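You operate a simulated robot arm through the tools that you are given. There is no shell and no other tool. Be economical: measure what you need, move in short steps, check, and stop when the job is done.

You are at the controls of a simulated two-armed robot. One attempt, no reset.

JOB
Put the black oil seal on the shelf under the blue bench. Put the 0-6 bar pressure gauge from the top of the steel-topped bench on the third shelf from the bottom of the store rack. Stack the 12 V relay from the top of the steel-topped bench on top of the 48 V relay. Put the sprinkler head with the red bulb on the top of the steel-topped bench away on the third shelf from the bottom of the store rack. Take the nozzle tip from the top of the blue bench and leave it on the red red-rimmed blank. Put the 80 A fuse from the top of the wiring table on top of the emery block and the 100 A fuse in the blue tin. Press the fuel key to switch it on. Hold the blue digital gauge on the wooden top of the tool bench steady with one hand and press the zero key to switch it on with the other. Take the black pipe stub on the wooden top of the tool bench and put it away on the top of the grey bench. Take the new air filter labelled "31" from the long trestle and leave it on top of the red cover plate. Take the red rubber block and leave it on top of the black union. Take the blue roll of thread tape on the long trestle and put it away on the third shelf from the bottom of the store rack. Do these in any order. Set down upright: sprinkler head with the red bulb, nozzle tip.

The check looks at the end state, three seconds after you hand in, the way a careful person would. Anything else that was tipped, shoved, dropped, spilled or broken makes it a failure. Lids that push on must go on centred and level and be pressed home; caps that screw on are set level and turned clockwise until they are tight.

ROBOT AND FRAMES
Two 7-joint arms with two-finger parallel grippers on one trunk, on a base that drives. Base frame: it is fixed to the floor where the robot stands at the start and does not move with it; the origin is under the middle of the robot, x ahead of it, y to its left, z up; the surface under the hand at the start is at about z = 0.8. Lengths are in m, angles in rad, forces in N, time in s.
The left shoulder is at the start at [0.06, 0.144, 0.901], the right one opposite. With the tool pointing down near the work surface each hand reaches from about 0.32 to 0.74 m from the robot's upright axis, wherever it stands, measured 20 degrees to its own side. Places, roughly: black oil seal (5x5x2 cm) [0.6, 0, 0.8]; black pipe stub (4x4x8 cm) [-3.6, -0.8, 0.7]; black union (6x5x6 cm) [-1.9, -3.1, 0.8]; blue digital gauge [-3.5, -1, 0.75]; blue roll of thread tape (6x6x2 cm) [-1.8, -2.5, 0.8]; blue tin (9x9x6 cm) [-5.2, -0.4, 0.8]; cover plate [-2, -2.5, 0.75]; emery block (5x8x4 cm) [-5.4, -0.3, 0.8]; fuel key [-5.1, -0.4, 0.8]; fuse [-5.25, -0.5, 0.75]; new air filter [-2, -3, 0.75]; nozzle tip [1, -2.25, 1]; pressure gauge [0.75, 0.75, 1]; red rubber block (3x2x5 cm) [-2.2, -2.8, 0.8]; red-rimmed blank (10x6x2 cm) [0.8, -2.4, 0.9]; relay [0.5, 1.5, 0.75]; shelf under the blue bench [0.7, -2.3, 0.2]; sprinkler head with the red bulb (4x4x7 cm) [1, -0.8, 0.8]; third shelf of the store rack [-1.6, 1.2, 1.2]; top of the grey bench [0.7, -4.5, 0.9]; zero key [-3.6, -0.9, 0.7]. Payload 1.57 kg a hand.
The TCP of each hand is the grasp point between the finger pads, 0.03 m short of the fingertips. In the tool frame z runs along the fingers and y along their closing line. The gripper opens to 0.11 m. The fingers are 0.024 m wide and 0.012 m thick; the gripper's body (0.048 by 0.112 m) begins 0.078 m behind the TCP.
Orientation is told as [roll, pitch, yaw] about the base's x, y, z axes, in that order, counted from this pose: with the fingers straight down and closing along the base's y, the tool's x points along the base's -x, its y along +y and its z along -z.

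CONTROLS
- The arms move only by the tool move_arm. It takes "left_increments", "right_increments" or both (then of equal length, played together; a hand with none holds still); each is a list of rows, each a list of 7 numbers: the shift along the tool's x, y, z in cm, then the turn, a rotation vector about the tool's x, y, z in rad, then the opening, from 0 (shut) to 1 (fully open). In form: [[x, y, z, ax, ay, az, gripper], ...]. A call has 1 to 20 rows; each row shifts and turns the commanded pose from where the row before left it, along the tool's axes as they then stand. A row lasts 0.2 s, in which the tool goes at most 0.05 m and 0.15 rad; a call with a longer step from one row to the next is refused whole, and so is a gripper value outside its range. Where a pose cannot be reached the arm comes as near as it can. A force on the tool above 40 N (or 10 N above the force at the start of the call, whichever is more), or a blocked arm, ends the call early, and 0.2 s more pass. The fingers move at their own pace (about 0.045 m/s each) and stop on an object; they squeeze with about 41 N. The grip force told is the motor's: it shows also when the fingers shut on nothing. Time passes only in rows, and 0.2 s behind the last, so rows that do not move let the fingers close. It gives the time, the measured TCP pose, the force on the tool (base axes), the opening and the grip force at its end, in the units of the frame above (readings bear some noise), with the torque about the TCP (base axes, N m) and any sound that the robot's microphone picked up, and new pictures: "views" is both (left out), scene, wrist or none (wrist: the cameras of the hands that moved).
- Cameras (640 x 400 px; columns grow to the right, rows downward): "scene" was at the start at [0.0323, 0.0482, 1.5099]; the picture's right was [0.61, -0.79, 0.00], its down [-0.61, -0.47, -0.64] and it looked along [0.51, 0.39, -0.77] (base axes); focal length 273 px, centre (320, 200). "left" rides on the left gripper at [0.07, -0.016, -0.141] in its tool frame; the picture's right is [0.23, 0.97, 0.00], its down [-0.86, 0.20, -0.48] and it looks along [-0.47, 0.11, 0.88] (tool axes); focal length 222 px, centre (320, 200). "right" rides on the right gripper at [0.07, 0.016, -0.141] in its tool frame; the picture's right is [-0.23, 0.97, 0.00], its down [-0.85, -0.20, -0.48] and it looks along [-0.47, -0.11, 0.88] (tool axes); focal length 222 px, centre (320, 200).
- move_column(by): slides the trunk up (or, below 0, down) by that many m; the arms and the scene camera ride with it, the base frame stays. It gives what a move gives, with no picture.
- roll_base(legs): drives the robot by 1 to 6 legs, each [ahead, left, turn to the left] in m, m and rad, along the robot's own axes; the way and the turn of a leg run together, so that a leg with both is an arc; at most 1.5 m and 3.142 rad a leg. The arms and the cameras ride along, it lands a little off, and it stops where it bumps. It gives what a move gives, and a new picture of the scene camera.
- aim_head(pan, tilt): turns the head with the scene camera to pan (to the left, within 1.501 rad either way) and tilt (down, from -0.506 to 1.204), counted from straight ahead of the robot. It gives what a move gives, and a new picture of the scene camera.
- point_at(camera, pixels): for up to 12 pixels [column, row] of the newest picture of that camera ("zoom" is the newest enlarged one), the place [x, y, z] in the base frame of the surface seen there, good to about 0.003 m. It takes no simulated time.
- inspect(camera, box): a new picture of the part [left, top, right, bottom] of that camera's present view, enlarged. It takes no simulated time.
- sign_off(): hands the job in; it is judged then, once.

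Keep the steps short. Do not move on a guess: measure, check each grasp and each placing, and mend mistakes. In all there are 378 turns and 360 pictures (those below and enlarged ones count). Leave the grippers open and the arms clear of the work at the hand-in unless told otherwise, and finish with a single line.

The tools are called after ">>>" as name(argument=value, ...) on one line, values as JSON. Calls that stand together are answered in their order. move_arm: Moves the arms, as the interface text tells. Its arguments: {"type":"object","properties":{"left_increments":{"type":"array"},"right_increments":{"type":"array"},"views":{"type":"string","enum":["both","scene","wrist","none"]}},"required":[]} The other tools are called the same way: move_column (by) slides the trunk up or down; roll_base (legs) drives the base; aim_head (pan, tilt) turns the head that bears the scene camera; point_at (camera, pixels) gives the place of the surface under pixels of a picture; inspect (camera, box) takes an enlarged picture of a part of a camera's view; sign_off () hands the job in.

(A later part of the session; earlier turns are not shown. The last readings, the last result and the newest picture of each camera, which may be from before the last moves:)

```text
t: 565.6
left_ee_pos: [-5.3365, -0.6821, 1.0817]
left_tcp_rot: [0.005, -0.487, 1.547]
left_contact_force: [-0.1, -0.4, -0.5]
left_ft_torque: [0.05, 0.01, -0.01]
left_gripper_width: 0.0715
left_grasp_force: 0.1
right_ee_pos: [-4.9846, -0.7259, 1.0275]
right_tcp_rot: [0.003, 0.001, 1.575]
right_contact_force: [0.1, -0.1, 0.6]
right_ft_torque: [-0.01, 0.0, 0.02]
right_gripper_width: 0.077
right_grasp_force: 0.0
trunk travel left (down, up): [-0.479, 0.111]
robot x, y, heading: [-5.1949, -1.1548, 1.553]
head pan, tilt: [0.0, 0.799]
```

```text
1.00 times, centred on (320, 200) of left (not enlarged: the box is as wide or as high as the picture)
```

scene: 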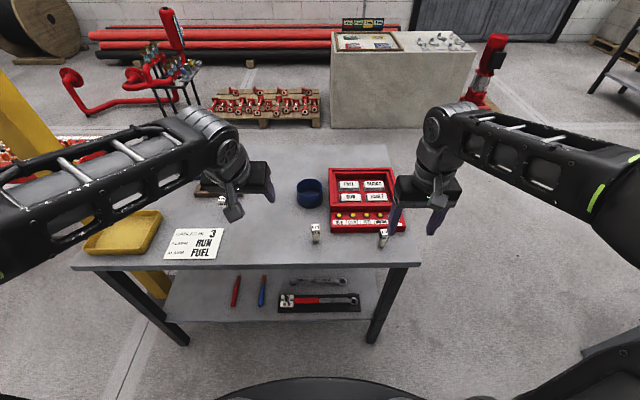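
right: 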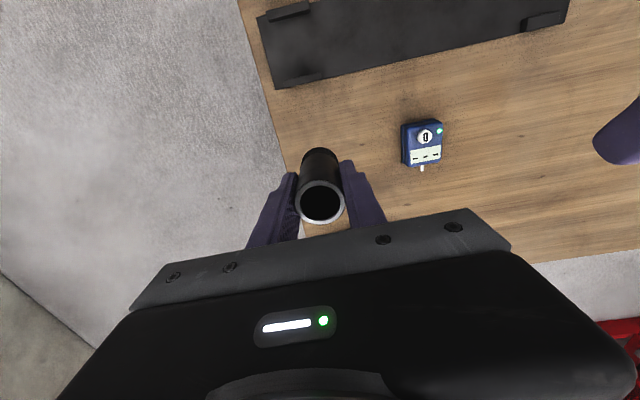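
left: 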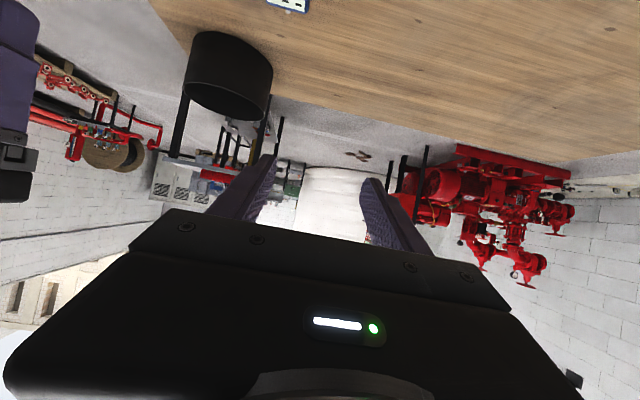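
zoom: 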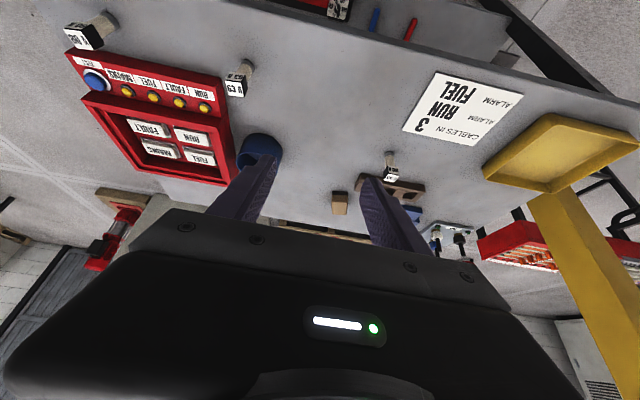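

The white FUEL tile at (−5.078,−0.387,0.838) matches the fuel key; yellow ones are lamps. Move the base 0.15 m closer and lift the left hand back for a clear view.

>>> roll_base(legs=[[0.15, 0, 0.018]])

>>> move_arm(left_increments=[[0, 2, -3, 0, 0.12, 0, 0.6], [0, 3, -3, 0, 0.12, 0, 0.6], [0, 4, -1, 0, 0.12, 0, 0.6], [2, 4, 0, 0, 0.12, 0, 0.6], [3, 3, 0, 0, 0, 0, 0.6], [3, 3, 0, 0, 0, 0, 0.6], [3, 0, 0, 0, 0, 0, 0.6]], right_increments=[[0, 0, 0, 0, 0, 0, 0], [0, 0, 0, 0, 0, 0, 0], [0, 0, 0, 0, 0, 0, 0], [0, 0, 0, 0, 0, 0, 0], [0, 0, 0, 0, 0, 0, 0], [0, 0, 0, 0, 0, 0, 0], [0, 0, 0, 0, 0, 0, 0]], views="scene")

>>> inspect(camera="scene", box=[150, 140, 330, 260])

```text
t: 567.0
left_ee_pos: [-5.345, -0.5317, 1.0804]
left_tcp_rot: [0.004, -0.485, 1.564]
left_contact_force: [0.6, 1.1, 0.0]
left_ft_torque: [-0.03, 0.0, 0.02]
left_gripper_width: 0.0715
left_grasp_force: 0.0
right_ee_pos: [-4.9922, -0.5693, 1.0275]
right_tcp_rot: [0.002, 0.002, 1.592]
right_contact_force: [-0.5, -0.7, 0.0]
right_ft_torque: [-0.05, 0.01, 0.0]
right_gripper_width: 0.0769
right_grasp_force: 0.0
trunk travel left (down, up): [-0.479, 0.111]
robot x, y, heading: [-5.1924, -1.0055, 1.574]
head pan, tilt: [0.0, 0.799]
```

scene: 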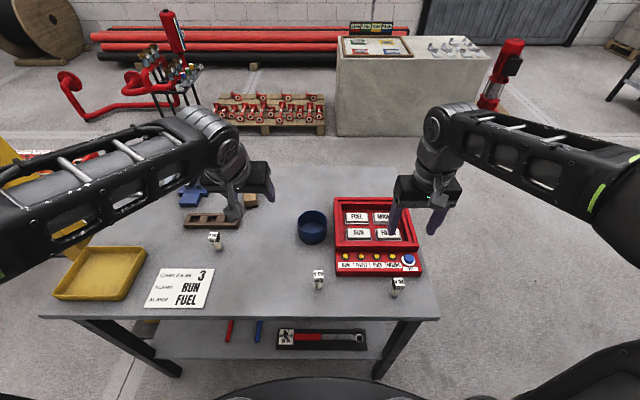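

```text
t: 568.6
left_ee_pos: [-5.4913, -0.6566, 1.131]
left_tcp_rot: [-0.014, -0.205, 1.583]
left_contact_force: [1.2, -0.5, 0.0]
left_ft_torque: [0.02, 0.04, 0.01]
left_gripper_width: 0.0661
left_grasp_force: 0.1
left hand out of reach, approached as far as the arm can: row 3, 4
right_ee_pos: [-4.9917, -0.5732, 1.0264]
right_tcp_rot: [0.004, -0.002, 1.592]
right_contact_force: [0.3, -0.2, 0.6]
right_ft_torque: [0.01, 0.01, 0.02]
right_gripper_width: 0.0003
right_grasp_force: 21.7
trunk travel left (down, up): [-0.479, 0.111]
robot x, y, heading: [-5.1947, -1.0026, 1.574]
head pan, tilt: [0.0, 0.799]
```

scene: 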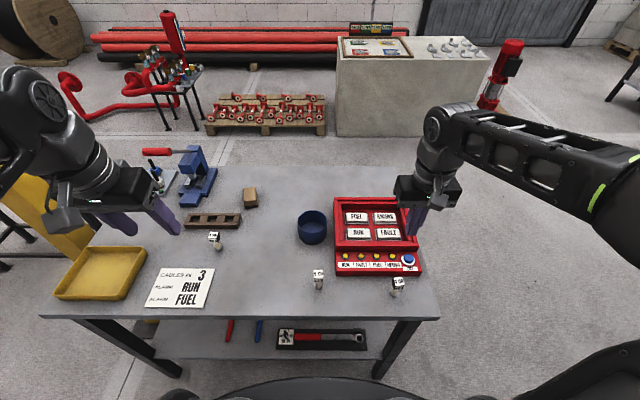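

```text
3.33 times, centred on (240, 200) of scene
```

zoom: 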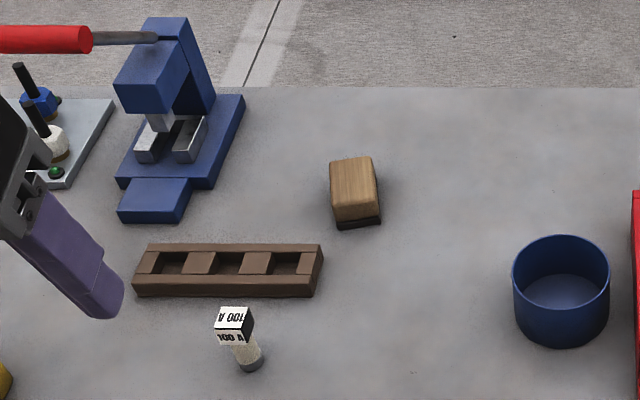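

>>> point_at(camera="zoom", pixels=[[234, 318], [222, 325], [250, 320], [250, 362], [332, 160], [372, 157], [379, 212], [336, 220], [355, 185], [516, 275], [607, 275], [560, 238]])

>>> inspect(camera="scene", box=[300, 190, 430, 305])

```text
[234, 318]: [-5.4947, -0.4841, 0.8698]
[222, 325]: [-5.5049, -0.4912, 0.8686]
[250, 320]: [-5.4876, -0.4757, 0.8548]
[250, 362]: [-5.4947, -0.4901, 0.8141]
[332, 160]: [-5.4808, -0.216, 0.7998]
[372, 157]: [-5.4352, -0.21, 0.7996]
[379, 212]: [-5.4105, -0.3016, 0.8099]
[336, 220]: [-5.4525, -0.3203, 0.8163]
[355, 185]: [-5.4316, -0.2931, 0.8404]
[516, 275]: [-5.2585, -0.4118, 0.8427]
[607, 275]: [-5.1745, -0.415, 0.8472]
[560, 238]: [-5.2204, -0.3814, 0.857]
```

```text
3.48 times, centred on (365, 248) of scene
```

zoom: 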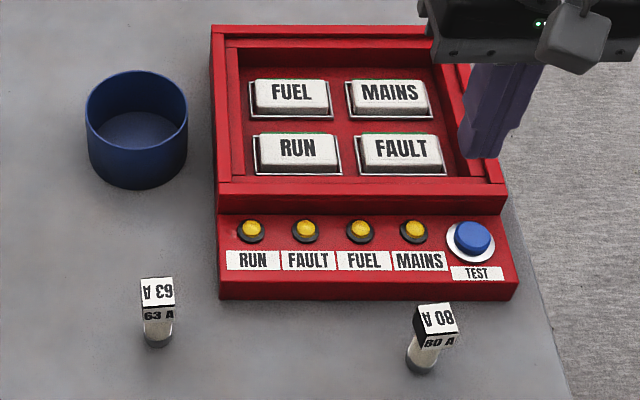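

>>> point_at(camera="zoom", pixels=[[292, 92], [258, 88], [328, 88], [292, 82], [292, 105], [235, 100], [340, 55], [435, 320], [437, 312], [425, 365], [422, 325], [455, 320]])

```text
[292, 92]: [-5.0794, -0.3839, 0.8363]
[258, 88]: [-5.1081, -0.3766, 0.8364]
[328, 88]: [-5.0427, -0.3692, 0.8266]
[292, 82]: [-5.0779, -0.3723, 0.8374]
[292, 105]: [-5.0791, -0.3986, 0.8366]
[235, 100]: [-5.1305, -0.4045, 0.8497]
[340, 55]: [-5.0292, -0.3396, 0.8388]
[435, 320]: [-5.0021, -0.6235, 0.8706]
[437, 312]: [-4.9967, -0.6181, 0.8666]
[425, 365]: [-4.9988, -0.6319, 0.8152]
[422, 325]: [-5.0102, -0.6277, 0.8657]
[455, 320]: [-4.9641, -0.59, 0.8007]
```

FUEL tile centre (−5.077,−0.386), top 0.837. Move the closed right hand above it.

>>> move_arm(right_increments=[[-3.74, 1.7, 1.0, 0, 0, 0, 0], [-3.74, 1.7, 1.5, 0, 0, 0, 0], [-3.74, 1.7, 2, 0, 0, 0, 0], [-3.74, 1.7, 2, 0, 0, 0, 0], [-3.74, 1.7, 2, 0, 0, 0, 0], [0, 0, 3, 0, 0, 0, 0], [0, 0, 0, 0, 0, 0, 0]], views="both")

```text
t: 570.2
left_ee_pos: [-5.4924, -0.6566, 1.1307]
left_tcp_rot: [-0.014, -0.205, 1.583]
left_contact_force: [-0.7, -0.4, 0.1]
left_ft_torque: [0.02, 0.02, 0.02]
left_gripper_width: 0.0657
left_grasp_force: 0.2
right_ee_pos: [-5.0786, -0.385, 0.9121]
right_tcp_rot: [0.004, 0.0, 1.591]
right_contact_force: [-0.1, -0.6, 0.0]
right_ft_torque: [0.01, 0.04, 0.02]
right_gripper_width: 0.0
right_grasp_force: 21.3
trunk travel left (down, up): [-0.479, 0.111]
robot x, y, heading: [-5.1916, -1.0009, 1.576]
head pan, tilt: [0.0, 0.799]
```

scene: 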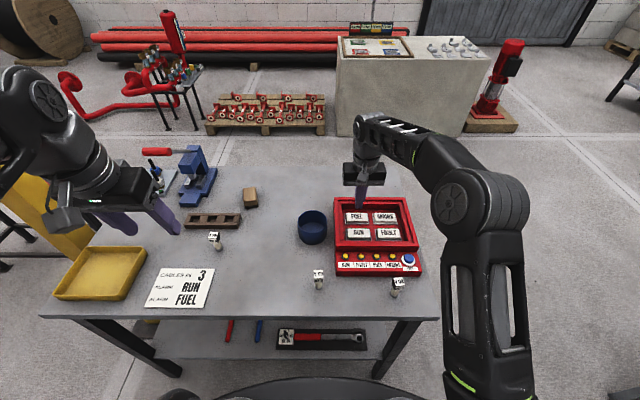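
right: 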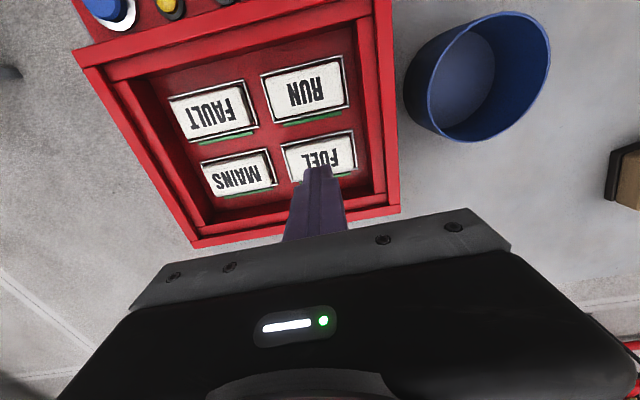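

>>> move_arm(right_increments=[[0, 0, 2, 0, 0, 0, 0], [0, 0, 2, 0, 0, 0, 0], [0, 0, 0.3, 0, 0, 0, 0], [0, 0, 0.2, 0, 0, 0, 0], [0, 0, 0, 0, 0, 0, 0]], views="none")

>>> move_arm(right_increments=[[0, 0, 0.15, 0, 0, 0, 0], [0, 0, 0.15, 0, 0, 0, 0], [0, 0, 0.15, 0, 0, 0, 0], [0, 0, 0, 0, 0, 0, 0]], views="none")

```text
t: 571.4
left_ee_pos: [-5.4924, -0.6556, 1.1314]
left_tcp_rot: [-0.015, -0.204, 1.584]
left_contact_force: [-0.3, 0.9, -0.3]
left_ft_torque: [0.0, -0.02, -0.04]
left_gripper_width: 0.0659
left_grasp_force: 0.0
right_ee_pos: [-5.0818, -0.3861, 0.867]
right_tcp_rot: [0.004, 0.001, 1.592]
right_contact_force: [0.5, -0.9, -0.1]
right_ft_torque: [0.03, 0.04, 0.0]
right_gripper_width: 0.0002
right_grasp_force: 21.5
trunk travel left (down, up): [-0.479, 0.111]
robot x, y, heading: [-5.1886, -1.0015, 1.573]
head pan, tilt: [0.0, 0.799]
```

```text
t: 572.4
left_ee_pos: [-5.4917, -0.6556, 1.1303]
left_tcp_rot: [-0.015, -0.204, 1.585]
left_contact_force: [-0.2, -0.2, 0.6]
left_ft_torque: [0.0, 0.01, 0.05]
left_gripper_width: 0.0656
left_grasp_force: 0.1
right_ee_pos: [-5.0814, -0.3861, 0.8628]
right_tcp_rot: [0.004, 0.001, 1.591]
right_contact_force: [1.5, 0.8, 1.4]
right_ft_torque: [0.02, -0.05, 0.01]
right_gripper_width: 0.0
right_grasp_force: 21.0
trunk travel left (down, up): [-0.479, 0.111]
robot x, y, heading: [-5.1941, -1.0024, 1.578]
head pan, tilt: [0.0, 0.799]
heard: click
```

Click heard. Lift the hand and check, then go over to the 80 A fuse.

>>> move_arm(right_increments=[[0, 0, -3, 0, 0, 0, 0], [0, 0, -4, 0, 0, 0, 0.3], [0, 0, -4, 0, 0, 0, 0.5], [3.5, -1.3, -1, 0, 0, 0, 0.5], [4, -1.5, 0, 0, 0, 0, 0.5], [4, -1.5, 0, 0, 0, 0, 0.5], [4, -1.5, 0, 0, 0, 0, 0.5], [4, -1.5, 0, 0, 0, 0, 0.5], [2.5, -0.8, 0, 0, 0, 0, 0.5], [0, 0, 0, 0, 0, 0, 0.5]], views="both")

```text
t: 574.6
left_ee_pos: [-5.4924, -0.6565, 1.1298]
left_tcp_rot: [-0.014, -0.205, 1.581]
left_contact_force: [-0.2, 0.4, -0.1]
left_ft_torque: [-0.02, 0.02, 0.0]
left_gripper_width: 0.066
left_grasp_force: 0.1
right_ee_pos: [-4.9954, -0.6044, 0.9819]
right_tcp_rot: [0.003, 0.001, 1.59]
right_contact_force: [-0.2, 0.2, 0.3]
right_ft_torque: [0.0, 0.02, 0.03]
right_gripper_width: 0.0551
right_grasp_force: 0.0
trunk travel left (down, up): [-0.479, 0.111]
robot x, y, heading: [-5.1963, -1.0019, 1.578]
head pan, tilt: [0.0, 0.799]
```

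scene: 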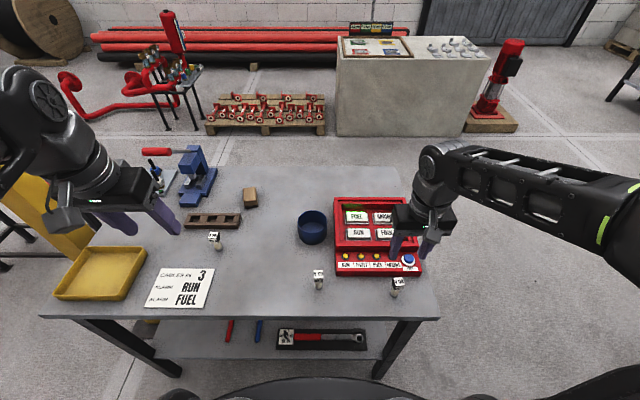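
right: 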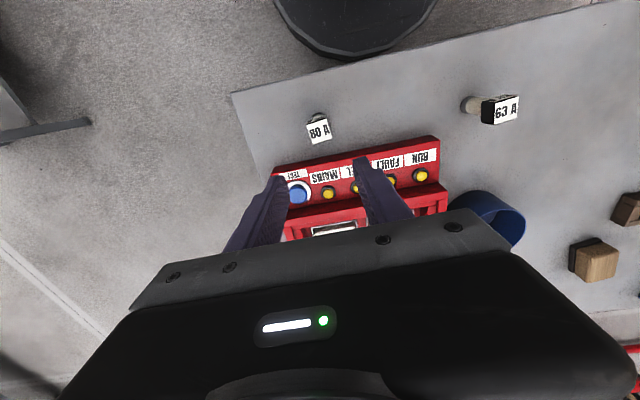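

FUEL tile is now lit. Measure the 80 A fuse cap.

>>> inspect(camera="right", box=[295, 105, 345, 150])

>>> point_at(camera="zoom", pixels=[[320, 220], [230, 150], [400, 150], [430, 280], [260, 300], [320, 60]])

```text
8.89 times, centred on (320, 128) of right
```

zoom: 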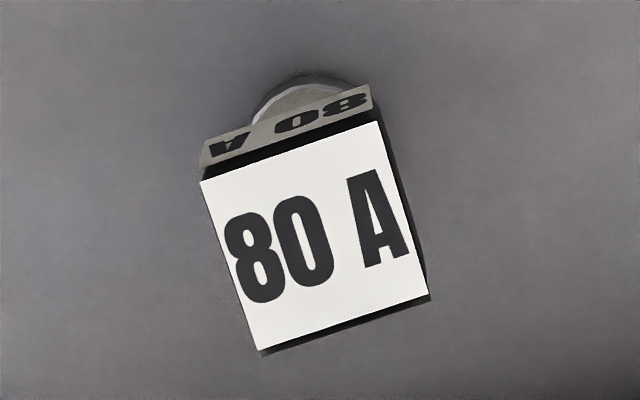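

```text
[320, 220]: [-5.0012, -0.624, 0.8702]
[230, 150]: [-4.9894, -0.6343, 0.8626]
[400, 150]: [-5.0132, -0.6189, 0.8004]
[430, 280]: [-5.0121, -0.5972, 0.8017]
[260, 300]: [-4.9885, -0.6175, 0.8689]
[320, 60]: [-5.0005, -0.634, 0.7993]
```

80 A fuse centre (−5.000,−0.622), cap 26 mm square aligned with the gripper. Grasp it by the cap.

>>> move_arm(right_increments=[[1.76, 0.46, 2, 0, 0, 0, 0.5], [0, 0, 4, 0, 0, 0, 0.5], [0, 0, 4, 0, 0, 0, 0.5], [0, 0, 2.2, 0, 0, 0, 0.5], [0, 0, 0, 0, 0, 0, 0.5]], views="wrist")

```text
t: 575.8
left_ee_pos: [-5.4923, -0.6561, 1.1304]
left_tcp_rot: [-0.015, -0.205, 1.582]
left_contact_force: [0.5, 0.4, 0.6]
left_ft_torque: [-0.02, 0.0, -0.02]
left_gripper_width: 0.0657
left_grasp_force: 0.0
right_ee_pos: [-5.0006, -0.6232, 0.8608]
right_tcp_rot: [0.003, 0.0, 1.592]
right_contact_force: [-0.3, -0.4, 0.8]
right_ft_torque: [0.0, -0.04, -0.02]
right_gripper_width: 0.0551
right_grasp_force: 0.1
trunk travel left (down, up): [-0.479, 0.111]
robot x, y, heading: [-5.1949, -1.0037, 1.572]
head pan, tilt: [0.0, 0.799]
```

right: 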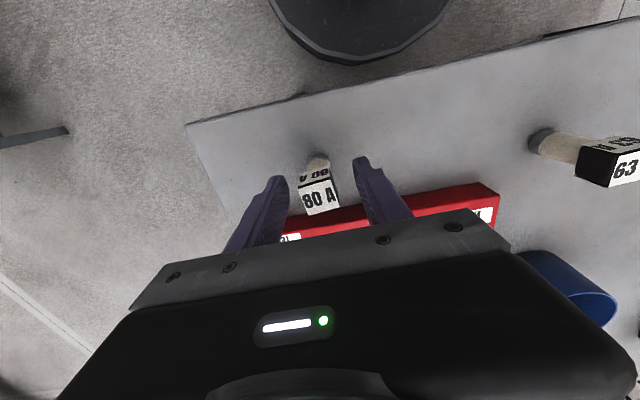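

>>> move_arm(right_increments=[[0, 0, 0, 0, 0, 0, 0.1], [0, 0, 0, 0, 0, 0, 0.1], [0, 0, 0, 0, 0, 0, 0.1], [0, 0, 0, 0, 0, 0, 0.1], [0, 0, -3, 0, 0, 0, 0.1], [0, 0, -4, 0, 0, 0, 0.1], [0, 0, -4, 0, 0, 0, 0.1]], left_increments=[[-3, 0, 0, 0, 0.1, 0, 0.5], [-3, 0, 0, 0, 0.1, 0, 0.5], [-3, 0, 2, 0, 0, 0, 0.5], [-3, 0, 3, 0, 0, 0, 0.5], [-3, 0, 3, 0, 0, 0, 0.5], [0, 0, 3, 0, 0, 0, 0.5], [0, 0, 0, 0, 0, 0, 0.5]], views="wrist")

```text
t: 577.4
left_ee_pos: [-5.4621, -0.5039, 0.9576]
left_tcp_rot: [-0.013, -0.005, 1.58]
left_contact_force: [-0.7, 0.5, -0.5]
left_ft_torque: [0.01, 0.01, 0.0]
left_gripper_width: 0.055
left_grasp_force: 0.0
left hand out of reach, approached as far as the arm can: row 1, 2
right_ee_pos: [-4.9998, -0.6206, 0.9689]
right_tcp_rot: [0.005, -0.001, 1.59]
right_contact_force: [0.1, 0.1, -0.9]
right_ft_torque: [-0.01, 0.0, 0.01]
right_gripper_width: 0.0232
right_grasp_force: 35.7
trunk travel left (down, up): [-0.479, 0.111]
robot x, y, heading: [-5.1936, -1.0025, 1.579]
head pan, tilt: [0.0, 0.799]
```

right: 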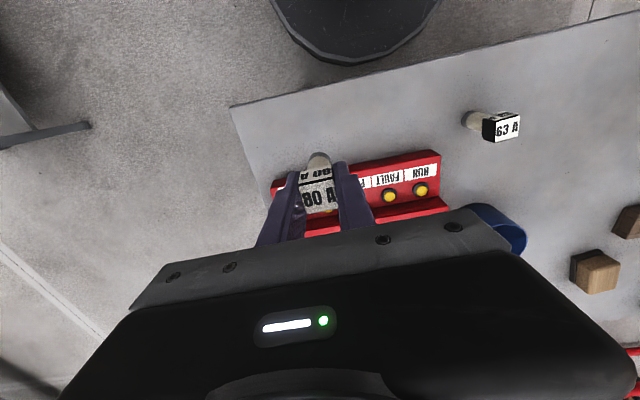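
left: 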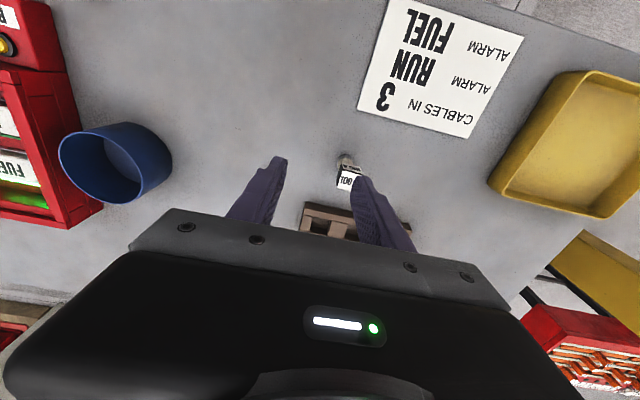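

80 A held. Measure the 100 A fuse cap in the left view.

>>> inspect(camera="left", box=[325, 145, 375, 195])

>>> point_at(camera="left", pixels=[[347, 180], [342, 186], [352, 185], [344, 172], [356, 175], [345, 160]])

```text
8.00 times, centred on (350, 170) of left
```

zoom: 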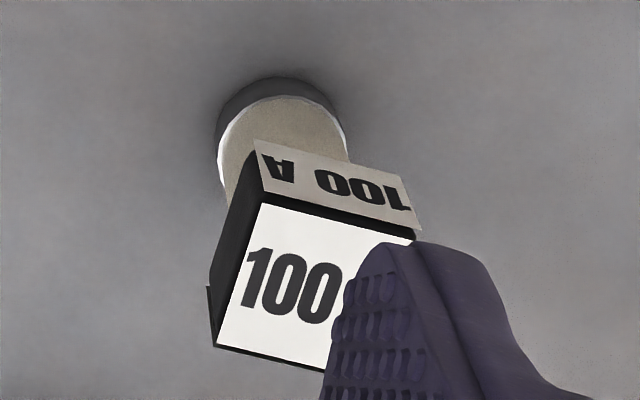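

```text
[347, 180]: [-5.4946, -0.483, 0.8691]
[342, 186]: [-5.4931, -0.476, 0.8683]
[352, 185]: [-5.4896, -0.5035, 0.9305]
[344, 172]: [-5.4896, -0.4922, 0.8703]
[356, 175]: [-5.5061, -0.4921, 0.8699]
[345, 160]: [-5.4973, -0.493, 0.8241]
```

>>> move_arm(left_increments=[[-2.3, 3.6, 0, 0, 0, 0, 0.5], [0, 0, 4, 0, 0, 0, 0.5], [0, 0, 3, 0, 0, 0, 0.5], [0, 0, 0, 0, 0, 0, 0.5]], views="wrist")

```text
t: 578.4
left_ee_pos: [-5.4954, -0.482, 0.8855]
left_tcp_rot: [-0.013, -0.004, 1.579]
left_contact_force: [0.8, -0.8, 0.1]
left_ft_torque: [0.01, -0.01, -0.02]
left_gripper_width: 0.055
left_grasp_force: 0.1
right_ee_pos: [-4.9993, -0.6206, 0.9686]
right_tcp_rot: [0.004, 0.001, 1.592]
right_contact_force: [0.5, -0.1, 0.3]
right_ft_torque: [0.03, 0.02, 0.01]
right_gripper_width: 0.0233
right_grasp_force: 35.8
trunk travel left (down, up): [-0.479, 0.111]
robot x, y, heading: [-5.1946, -1.0002, 1.579]
head pan, tilt: [0.0, 0.799]
```

left: 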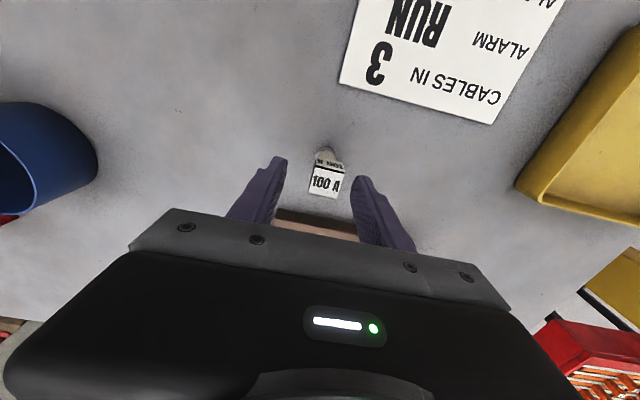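

>>> move_arm(left_increments=[[0, 0.2, 2.4, 0, 0, 0, 0.5], [0, 0, 0, 0, 0, 0, 0.1], [0, 0, 0, 0, 0, 0, 0.1], [0, 0, 0, 0, 0, 0, 0.1], [0, 0, 0, 0, 0, 0, 0.1], [0, 0, -3, 0, 0, 0, 0.1], [0, 0, -4, 0, 0, 0, 0.1], [0, 0, -4, 0, 0, 0, 0.1]], views="wrist")

```text
t: 580.2
left_ee_pos: [-5.4988, -0.4847, 0.9766]
left_tcp_rot: [-0.014, -0.004, 1.579]
left_contact_force: [0.9, 0.3, -0.5]
left_ft_torque: [0.02, 0.01, -0.01]
left_gripper_width: 0.023
left_grasp_force: 35.4
right_ee_pos: [-4.9999, -0.6195, 0.9685]
right_tcp_rot: [0.004, 0.0, 1.592]
right_contact_force: [0.3, -0.3, -0.5]
right_ft_torque: [0.02, -0.01, 0.01]
right_gripper_width: 0.0235
right_grasp_force: 35.7
trunk travel left (down, up): [-0.479, 0.111]
robot x, y, heading: [-5.1923, -1.0026, 1.577]
head pan, tilt: [0.0, 0.799]
```

left: 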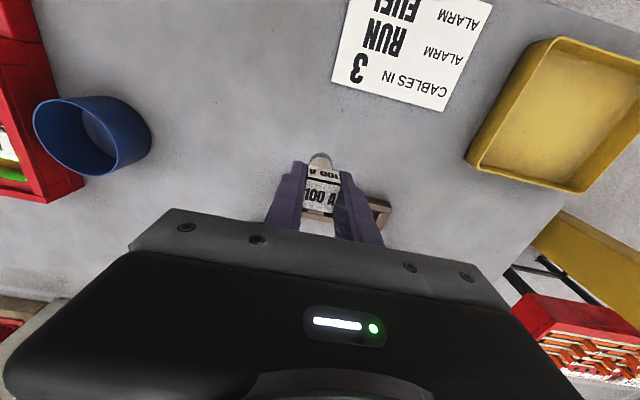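

Both fuses held. Strafe right to bring the 100 A fuse over the tin (centre ≈ (−5.217,−0.424)).

>>> roll_base(legs=[[0, -0.28, 0]])

>>> inspect(camera="scene", box=[150, 150, 310, 270])

```text
t: 582.1
left_ee_pos: [-5.2184, -0.4815, 0.9763]
left_tcp_rot: [-0.012, -0.004, 1.577]
left_contact_force: [0.4, 0.9, -0.7]
left_ft_torque: [-0.01, 0.04, 0.0]
left_gripper_width: 0.0231
left_grasp_force: 35.7
right_ee_pos: [-4.7195, -0.6195, 0.9683]
right_tcp_rot: [0.005, 0.0, 1.588]
right_contact_force: [0.0, 0.5, -1.6]
right_ft_torque: [0.0, 0.03, -0.03]
right_gripper_width: 0.0233
right_grasp_force: 35.5
trunk travel left (down, up): [-0.479, 0.111]
robot x, y, heading: [-4.9161, -1.0008, 1.568]
head pan, tilt: [0.0, 0.799]
```

scene: 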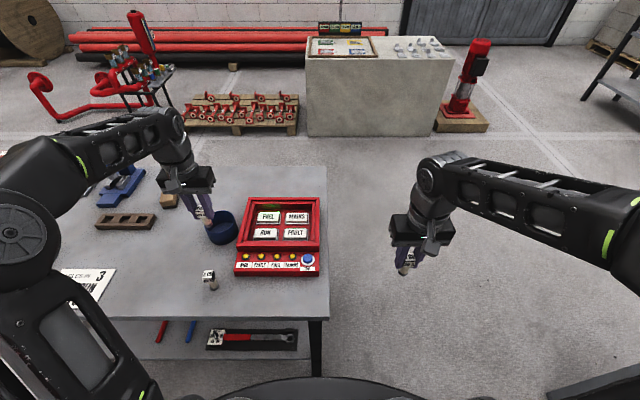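

```text
3.33 times, centred on (230, 210) of scene
```

zoom: 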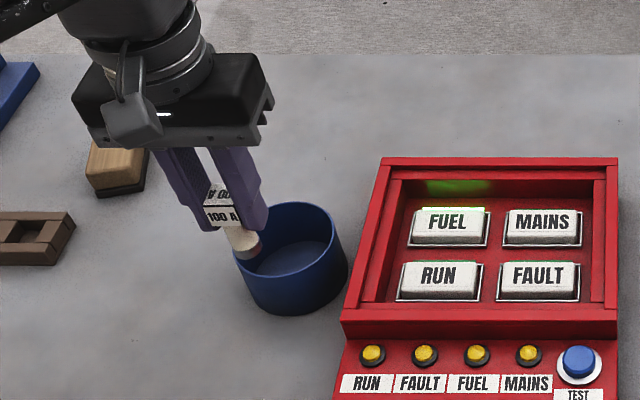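

>>> point_at(camera="zoom", pixels=[[292, 205], [345, 245], [237, 248], [296, 282], [295, 255], [250, 252], [243, 240]])

```text
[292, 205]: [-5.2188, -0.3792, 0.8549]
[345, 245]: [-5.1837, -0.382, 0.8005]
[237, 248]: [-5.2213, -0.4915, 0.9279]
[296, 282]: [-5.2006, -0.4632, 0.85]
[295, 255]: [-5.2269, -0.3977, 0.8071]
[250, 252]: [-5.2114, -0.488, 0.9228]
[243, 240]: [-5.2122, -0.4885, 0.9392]
```

>>> move_arm(left_increments=[[-3, 0, 0, 0, 0, 0, 0.1], [-3.05, 0, 0, 0, 0, 0, 0.1], [0, 0, 2, 0, 0, 0, 0.1], [0, 0, 0, 0, 0, 0, 0.1]], views="wrist")

>>> inspect(camera="scene", box=[170, 150, 290, 260])

```text
t: 583.1
left_ee_pos: [-5.2176, -0.4197, 0.955]
left_tcp_rot: [-0.014, -0.002, 1.579]
left_contact_force: [0.1, 0.8, -0.8]
left_ft_torque: [-0.08, 0.0, 0.01]
left_gripper_width: 0.0236
left_grasp_force: 35.6
right_ee_pos: [-4.7194, -0.6199, 0.9689]
right_tcp_rot: [0.003, 0.001, 1.589]
right_contact_force: [0.4, -0.2, 0.3]
right_ft_torque: [0.0, -0.01, -0.01]
right_gripper_width: 0.0233
right_grasp_force: 35.3
trunk travel left (down, up): [-0.479, 0.111]
robot x, y, heading: [-4.9163, -1.0003, 1.57]
head pan, tilt: [0.0, 0.799]
```

left: 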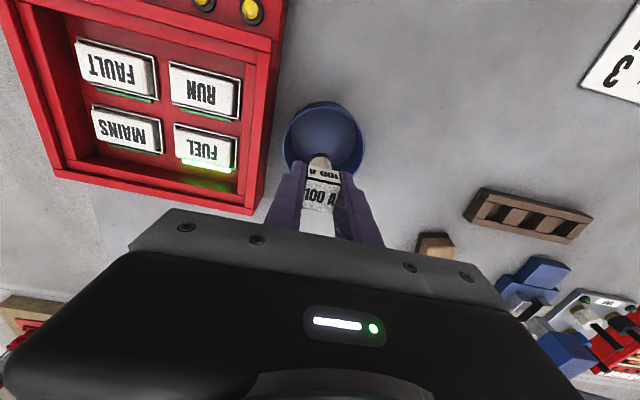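

```text
3.64 times, centred on (230, 205) of scene
```

zoom: 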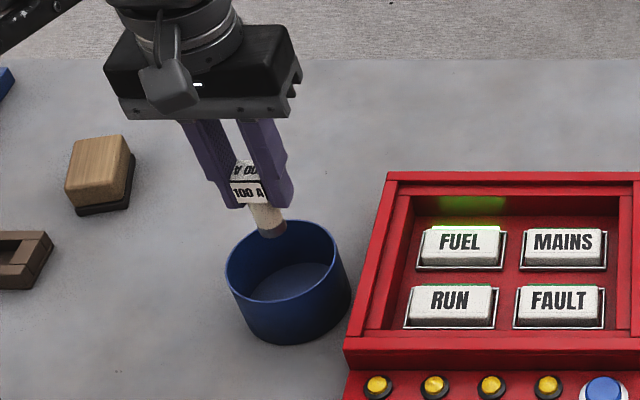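

>>> move_arm(left_increments=[[0, 0, 2.5, 0, 0, 0, 0.1], [0, 0, 2.5, 0, 0, 0, 0.1], [0, 0, 2.5, 0, 0, 0, 0.1], [0, 0, 0.4, 0, 0, 0, 0.1], [0, 0, 0, 0, 0, 0, 0.1]], views="none")

>>> move_arm(left_increments=[[0, 0, 0.25, 0, 0, 0, 0.1], [0, 0, 0.25, 0, 0, 0, 0.1], [0, 0, 0, 0, 0, 0, 0.1]], views="none")

```text
t: 584.3
left_ee_pos: [-5.2198, -0.4199, 0.8767]
left_tcp_rot: [-0.013, -0.003, 1.577]
left_contact_force: [0.5, 0.4, -0.2]
left_ft_torque: [0.0, -0.01, 0.02]
left_gripper_width: 0.0231
left_grasp_force: 35.6
right_ee_pos: [-4.7209, -0.6189, 0.9686]
right_tcp_rot: [0.003, 0.001, 1.59]
right_contact_force: [-0.5, 0.4, -0.6]
right_ft_torque: [-0.03, 0.02, 0.02]
right_gripper_width: 0.0234
right_grasp_force: 35.4
trunk travel left (down, up): [-0.479, 0.111]
robot x, y, heading: [-4.9137, -1.0028, 1.572]
head pan, tilt: [0.0, 0.799]
```

```text
t: 585.1
left_ee_pos: [-5.2189, -0.4198, 0.8709]
left_tcp_rot: [-0.014, -0.005, 1.577]
left_contact_force: [-0.6, 0.9, 0.2]
left_ft_torque: [-0.01, -0.01, 0.01]
left_gripper_width: 0.0231
left_grasp_force: 35.5
right_ee_pos: [-4.7205, -0.6191, 0.9689]
right_tcp_rot: [0.002, 0.001, 1.588]
right_contact_force: [-0.6, 0.4, -1.0]
right_ft_torque: [0.01, 0.02, 0.01]
right_gripper_width: 0.0232
right_grasp_force: 35.3
trunk travel left (down, up): [-0.479, 0.111]
robot x, y, heading: [-4.9156, -1.0025, 1.571]
head pan, tilt: [0.0, 0.799]
```

>>> move_arm(left_increments=[[0, 0, 0.15, 0, 0, 0, 0.1], [0, 0, 0.15, 0, 0, 0, 0.1], [0, 0, 0, 0, 0, 0, 0.1]], views="none")

```text
t: 585.9
left_ee_pos: [-5.2193, -0.42, 0.8687]
left_tcp_rot: [-0.013, -0.004, 1.577]
left_contact_force: [0.8, -0.1, -0.8]
left_ft_torque: [-0.01, -0.01, 0.02]
left_gripper_width: 0.0235
left_grasp_force: 35.8
right_ee_pos: [-4.7206, -0.6188, 0.9678]
right_tcp_rot: [0.004, 0.0, 1.588]
right_contact_force: [-0.2, -0.2, -1.1]
right_ft_torque: [-0.01, 0.05, 0.02]
right_gripper_width: 0.0234
right_grasp_force: 35.8
trunk travel left (down, up): [-0.479, 0.111]
robot x, y, heading: [-4.9162, -1.0034, 1.572]
head pan, tilt: [0.0, 0.799]
```

>>> move_arm(left_increments=[[0, 0, 0.15, 0, 0, 0, 0.1], [0, 0, 0.15, 0, 0, 0, 0.1], [0, 0, 0, 0, 0, 0, 0.1]], views="none")

```text
t: 586.7
left_ee_pos: [-5.2198, -0.4209, 0.866]
left_tcp_rot: [-0.012, -0.007, 1.579]
left_contact_force: [-0.8, -0.5, 2.2]
left_ft_torque: [-0.01, 0.0, 0.0]
left_gripper_width: 0.0233
left_grasp_force: 35.9
right_ee_pos: [-4.7212, -0.6187, 0.9686]
right_tcp_rot: [0.006, 0.0, 1.589]
right_contact_force: [0.6, 0.6, -0.5]
right_ft_torque: [0.02, 0.0, 0.02]
right_gripper_width: 0.0234
right_grasp_force: 35.7
trunk travel left (down, up): [-0.479, 0.111]
robot x, y, heading: [-4.9141, -1.0015, 1.569]
head pan, tilt: [0.0, 0.799]
```

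Contact. Open slightly (0.036) and lift straight out.

>>> move_arm(left_increments=[[0, 0, 0, 0, 0, 0, 0.33], [0, 0, 0, 0, 0, 0, 0.33], [0, 0, 0, 0, 0, 0, 0.33], [0, 0, -2, 0, 0, 0, 0.33], [0, 0, -4, 0, 0, 0, 0.33], [0, 0, -4, 0, 0, 0, 0.33], [0, 0, -3, 0, 0, 0, 0.33]], views="wrist")

```text
t: 588.3
left_ee_pos: [-5.2206, -0.4208, 0.996]
left_tcp_rot: [-0.013, -0.004, 1.579]
left_contact_force: [-0.2, 0.2, 0.4]
left_ft_torque: [0.05, 0.01, 0.02]
left_gripper_width: 0.0363
left_grasp_force: 0.1
right_ee_pos: [-4.72, -0.6187, 0.9681]
right_tcp_rot: [0.004, 0.0, 1.586]
right_contact_force: [0.0, 0.8, -1.6]
right_ft_torque: [0.06, 0.0, 0.04]
right_gripper_width: 0.0233
right_grasp_force: 36.1
trunk travel left (down, up): [-0.479, 0.111]
robot x, y, heading: [-4.9157, -1.0031, 1.574]
head pan, tilt: [0.0, 0.799]
```

left: 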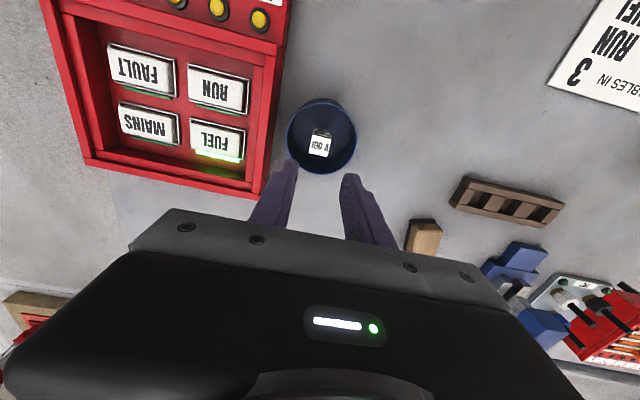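

100 A fuse is in the tin. Before moving left for the emery block, check where the yellow post stands.

>>> aim_head(pan=0.7, tilt=0.6)

```text
t: 589.4
left_ee_pos: [-5.22, -0.421, 0.9955]
left_tcp_rot: [-0.013, -0.003, 1.578]
left_contact_force: [-0.2, 0.7, 0.1]
left_ft_torque: [0.01, -0.03, 0.0]
left_gripper_width: 0.0364
left_grasp_force: 0.1
right_ee_pos: [-4.7194, -0.6203, 0.9684]
right_tcp_rot: [0.004, 0.0, 1.587]
right_contact_force: [0.0, -0.4, -1.5]
right_ft_torque: [0.03, 0.01, 0.02]
right_gripper_width: 0.0234
right_grasp_force: 35.7
trunk travel left (down, up): [-0.479, 0.111]
robot x, y, heading: [-4.9154, -1.002, 1.571]
head pan, tilt: [0.7, 0.6]
```

scene: 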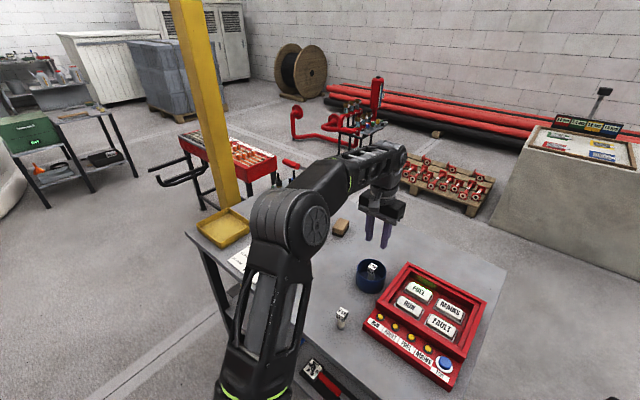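

>>> point_at(camera="scene", pixels=[[222, 170], [205, 90], [215, 140], [225, 200], [292, 163], [341, 225]])

```text
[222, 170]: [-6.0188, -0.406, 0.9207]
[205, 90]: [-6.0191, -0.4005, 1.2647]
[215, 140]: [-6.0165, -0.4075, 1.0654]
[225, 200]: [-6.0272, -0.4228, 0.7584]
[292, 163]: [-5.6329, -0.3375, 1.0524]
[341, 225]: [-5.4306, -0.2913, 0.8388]
```

Post face at x≈−6.02, vise handle at (−5.63,−0.34,1.05). Raise the trunk, tuck the left hand, and extend the right hand in free space beside the table.

>>> move_column(by=0.1)

>>> move_arm(right_increments=[[-4, 0, 0, 0, 0, 0, 0.1], [-4, 0, 0, 0, 0, 0, 0.1], [-4, 0, 0, 0, 0, 0, 0.1], [-4, 0, 0.5, 0, 0, 0, 0.1], [-4, 0, 1, 0, 0, 0, 0.1], [-4, 0, 1.5, 0, 0, 0, 0.1], [-4, 0, 1.5, 0, 0, 0, 0.1], [-3.5, 0, 1.5, 0, 0, 0, 0.1], [0, 0, 0, 0, 0, 0, 0.1]], left_increments=[[0, 0, -2, 0, 0, 0, 0.5], [4, 0, 0, 0, 0, 0, 0.5], [4, 0, 0, 0, 0, 0, 0.5], [4, 0, 0, 0, 0, 0, 0.5], [4, 0, 0, 0, 0, 0, 0.5], [4, 0, 0, 0, 0, 0, 0.5], [0, 0, 0, 0, 0, 0, 0.5], [0, 0, 0, 0, 0, 0, 0.5], [0, 0, 0, 0, 0, 0, 0.5]], views="none")

```text
t: 590.7
left_ee_pos: [-5.2213, -0.4203, 1.0957]
left_tcp_rot: [-0.012, -0.003, 1.578]
left_contact_force: [0.1, -1.2, 0.6]
left_ft_torque: [0.02, -0.04, 0.02]
left_gripper_width: 0.0363
left_grasp_force: 0.1
right_ee_pos: [-4.7202, -0.6191, 1.0677]
right_tcp_rot: [0.002, 0.002, 1.589]
right_contact_force: [-0.1, -0.4, -0.5]
right_ft_torque: [0.01, 0.0, 0.02]
right_gripper_width: 0.0235
right_grasp_force: 35.8
trunk travel left (down, up): [-0.579, 0.011]
robot x, y, heading: [-4.9154, -1.0012, 1.571]
head pan, tilt: [0.7, 0.6]
```

```text
t: 592.7
left_ee_pos: [-5.219, -0.6204, 1.1035]
left_tcp_rot: [-0.012, -0.003, 1.578]
left_contact_force: [-0.3, 0.0, 0.6]
left_ft_torque: [-0.01, -0.01, -0.03]
left_gripper_width: 0.0551
left_grasp_force: 0.1
left hand out of reach, approached as far as the arm can: row 1
right_ee_pos: [-4.7392, -0.3267, 1.0071]
right_tcp_rot: [0.003, 0.002, 1.591]
right_contact_force: [0.8, -0.2, -0.1]
right_ft_torque: [0.0, 0.01, 0.04]
right_gripper_width: 0.0231
right_grasp_force: 35.0
right hand out of reach, approached as far as the arm can: row 8
trunk travel left (down, up): [-0.579, 0.011]
robot x, y, heading: [-4.9149, -0.9949, 1.571]
head pan, tilt: [0.7, 0.6]
```

>>> roll_base(legs=[[0, 0.69, 0]])

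>>> aim_head(pan=-0.2, tilt=0.75)

>>> inspect(camera="scene", box=[280, 120, 460, 250])

```text
t: 596.5
left_ee_pos: [-5.9101, -0.6223, 1.1031]
left_tcp_rot: [-0.014, -0.004, 1.579]
left_contact_force: [0.1, -0.1, 0.3]
left_ft_torque: [0.0, 0.03, 0.04]
left_gripper_width: 0.055
left_grasp_force: 0.2
right_ee_pos: [-5.431, -0.329, 1.0079]
right_tcp_rot: [0.003, -0.002, 1.589]
right_contact_force: [0.0, -0.1, -0.6]
right_ft_torque: [0.0, 0.02, -0.04]
right_gripper_width: 0.0234
right_grasp_force: 35.6
trunk travel left (down, up): [-0.579, 0.011]
robot x, y, heading: [-5.6062, -1.0029, 1.567]
head pan, tilt: [0.7, 0.6]
```

scene: 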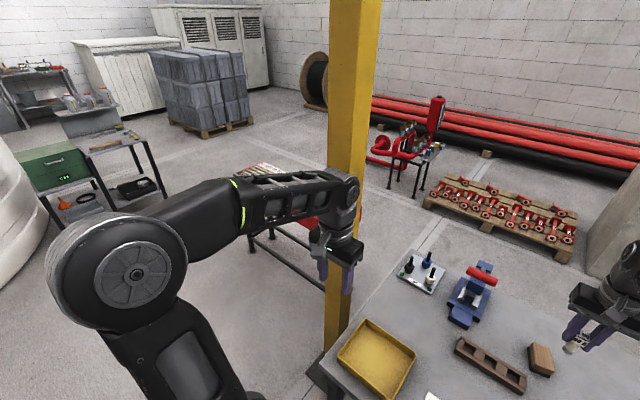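

```text
t: 597.7
left_ee_pos: [-5.9096, -0.6224, 1.1038]
left_tcp_rot: [-0.011, -0.003, 1.579]
left_contact_force: [0.2, 0.7, 0.9]
left_ft_torque: [0.01, 0.03, -0.03]
left_gripper_width: 0.0552
left_grasp_force: 0.0
right_ee_pos: [-5.4311, -0.3282, 1.0083]
right_tcp_rot: [0.004, 0.001, 1.592]
right_contact_force: [-0.1, 0.4, -0.9]
right_ft_torque: [-0.01, 0.02, 0.01]
right_gripper_width: 0.023
right_grasp_force: 35.2
trunk travel left (down, up): [-0.579, 0.011]
robot x, y, heading: [-5.6028, -1.0012, 1.579]
head pan, tilt: [-0.201, 0.75]
```

scene: 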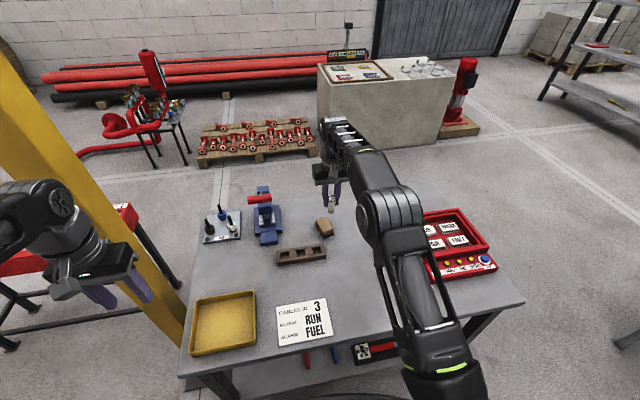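

```text
3.08 times, centred on (370, 185) of scene
```

zoom: 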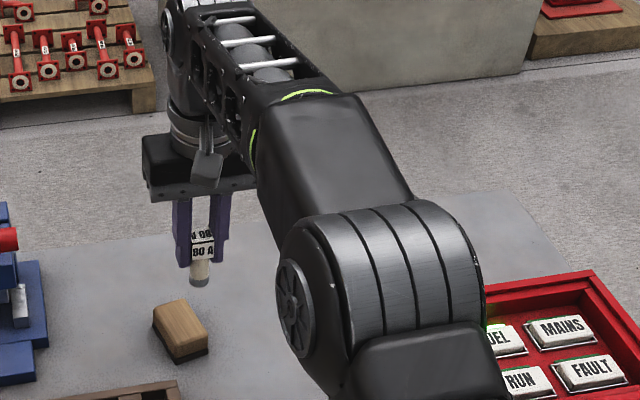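

>>> point_at(camera="zoom", pixels=[[158, 312], [188, 302], [203, 334], [173, 346], [180, 323], [200, 280], [196, 265]])

```text
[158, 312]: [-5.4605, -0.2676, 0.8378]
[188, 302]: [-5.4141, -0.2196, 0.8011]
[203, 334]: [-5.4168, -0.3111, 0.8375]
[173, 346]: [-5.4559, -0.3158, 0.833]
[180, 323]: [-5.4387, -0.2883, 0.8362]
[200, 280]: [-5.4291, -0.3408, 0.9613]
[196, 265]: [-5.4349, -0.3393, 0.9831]
```

>>> move_arm(right_increments=[[0, 0.3, 3, 0, 0, 0, 0.1], [0, 0.3, 2, 0, 0, 0, 0.1], [-2, 0, 0, 0, 0, 0, 0.1], [-2, 0, 0, 0, 0, 0, 0.1], [0, 0, 0, 0, 0, 0, 0.1]], views="none")

>>> inspect(camera="scene", box=[280, 160, 380, 260])

```text
t: 598.9
left_ee_pos: [-5.91, -0.6231, 1.1039]
left_tcp_rot: [-0.012, -0.003, 1.58]
left_contact_force: [-0.2, 0.1, 0.1]
left_ft_torque: [-0.03, -0.05, 0.0]
left_gripper_width: 0.0548
left_grasp_force: 0.0
right_ee_pos: [-5.4378, -0.3076, 0.9559]
right_tcp_rot: [0.002, 0.0, 1.59]
right_contact_force: [-1.3, -0.3, -0.2]
right_ft_torque: [0.0, 0.03, 0.0]
right_gripper_width: 0.0234
right_grasp_force: 35.2
right hand out of reach, approached as far as the arm can: row 4
trunk travel left (down, up): [-0.579, 0.011]
robot x, y, heading: [-5.6089, -1.0019, 1.574]
head pan, tilt: [-0.201, 0.75]
```

```text
4.00 times, centred on (330, 210) of scene
```

zoom: 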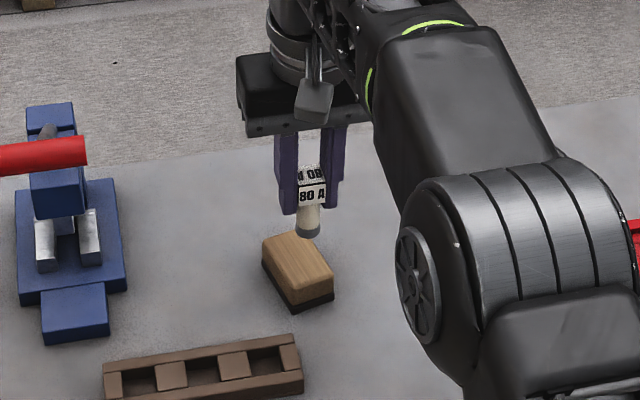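

>>> roll_base(legs=[[0.021, 0, 0]])

>>> move_arm(right_increments=[[0, 0, 2.5, 0, 0, 0, 0.1], [0, 0, 1.5, 0, 0, 0, 0.1], [0, 0, 0, 0, 0, 0, 0.1]], views="none")

>>> inspect(camera="scene", box=[290, 180, 370, 250])

```text
t: 599.7
left_ee_pos: [-5.9095, -0.6003, 1.1035]
left_tcp_rot: [-0.013, -0.001, 1.58]
left_contact_force: [-0.1, 0.4, -1.4]
left_ft_torque: [-0.06, -0.01, -0.01]
left_gripper_width: 0.055
left_grasp_force: 0.0
right_ee_pos: [-5.437, -0.2874, 0.9567]
right_tcp_rot: [0.003, -0.001, 1.59]
right_contact_force: [-0.3, -0.1, -1.3]
right_ft_torque: [0.0, 0.0, 0.02]
right_gripper_width: 0.0233
right_grasp_force: 35.5
trunk travel left (down, up): [-0.579, 0.011]
robot x, y, heading: [-5.6087, -0.9783, 1.574]
head pan, tilt: [-0.201, 0.75]
```

scene: 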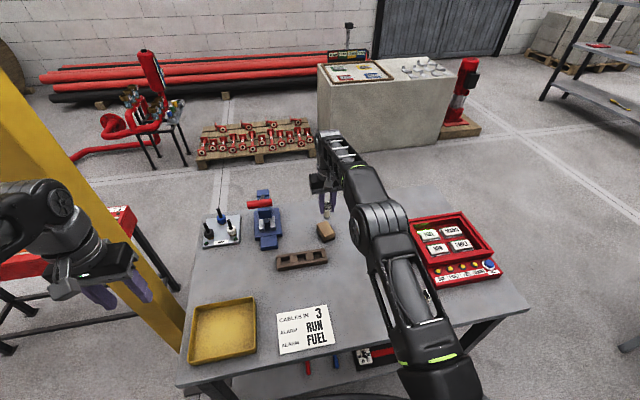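

```text
t: 600.5
left_ee_pos: [-5.91, -0.602, 1.1035]
left_tcp_rot: [-0.013, -0.002, 1.579]
left_contact_force: [0.0, -0.1, 0.5]
left_ft_torque: [-0.02, 0.01, 0.03]
left_gripper_width: 0.0549
left_grasp_force: 0.1
right_ee_pos: [-5.4369, -0.2865, 0.9175]
right_tcp_rot: [0.002, 0.0, 1.589]
right_contact_force: [0.8, 0.4, -0.8]
right_ft_torque: [-0.03, -0.02, -0.02]
right_gripper_width: 0.0233
right_grasp_force: 36.2
trunk travel left (down, up): [-0.579, 0.011]
robot x, y, heading: [-5.6069, -0.9787, 1.569]
head pan, tilt: [-0.201, 0.75]
```

```text
5.71 times, centred on (330, 215) of scene
```

zoom: 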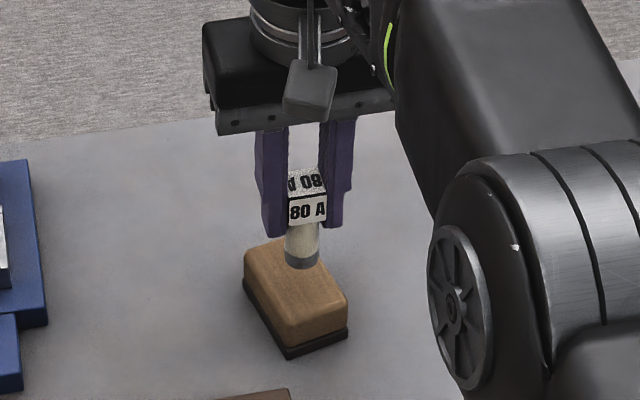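

>>> move_arm(right_increments=[[0, 0.1, 1.0, 0, 0, 0, 0.1], [0, 0, 0.3, 0, 0, 0, 0.1], [0, 0, 0.15, 0, 0, 0, 0.1], [0, 0, 0, 0, 0, 0, 0.1]], views="none")

>>> inspect(camera="scene", box=[290, 180, 370, 250])

```text
t: 601.5
left_ee_pos: [-5.9111, -0.6009, 1.1041]
left_tcp_rot: [-0.013, -0.005, 1.58]
left_contact_force: [-0.1, 0.3, 0.2]
left_ft_torque: [-0.01, 0.01, 0.04]
left_gripper_width: 0.0548
left_grasp_force: 0.0
right_ee_pos: [-5.4397, -0.2879, 0.9025]
right_tcp_rot: [0.004, 0.001, 1.591]
right_contact_force: [0.2, -0.1, 0.4]
right_ft_torque: [-0.01, -0.03, -0.02]
right_gripper_width: 0.023
right_grasp_force: 36.1
trunk travel left (down, up): [-0.579, 0.011]
robot x, y, heading: [-5.6026, -0.9855, 1.572]
head pan, tilt: [-0.201, 0.75]
```

```text
5.71 times, centred on (330, 215) of scene
```

zoom: 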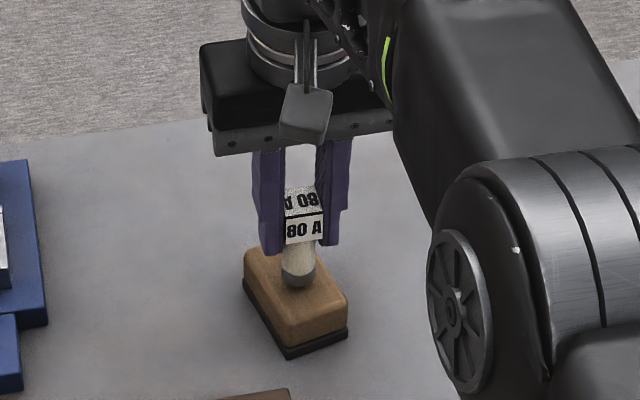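

>>> move_arm(right_increments=[[0, 0, 0.12, 0, 0, 0, 0.1], [0, 0, 0.12, 0, 0, 0, 0.1], [0, 0, 0, 0, 0, 0, 0.1]], views="none")

```text
t: 602.3
left_ee_pos: [-5.9095, -0.6022, 1.1037]
left_tcp_rot: [-0.012, -0.003, 1.579]
left_contact_force: [-0.8, -0.2, -1.1]
left_ft_torque: [-0.01, 0.03, -0.03]
left_gripper_width: 0.0551
left_grasp_force: 0.0
right_ee_pos: [-5.4394, -0.2871, 0.9006]
right_tcp_rot: [0.003, 0.0, 1.589]
right_contact_force: [1.1, 0.2, -1.5]
right_ft_torque: [-0.01, -0.01, -0.03]
right_gripper_width: 0.0232
right_grasp_force: 35.6
trunk travel left (down, up): [-0.579, 0.011]
robot x, y, heading: [-5.6074, -0.9844, 1.572]
head pan, tilt: [-0.201, 0.75]
```

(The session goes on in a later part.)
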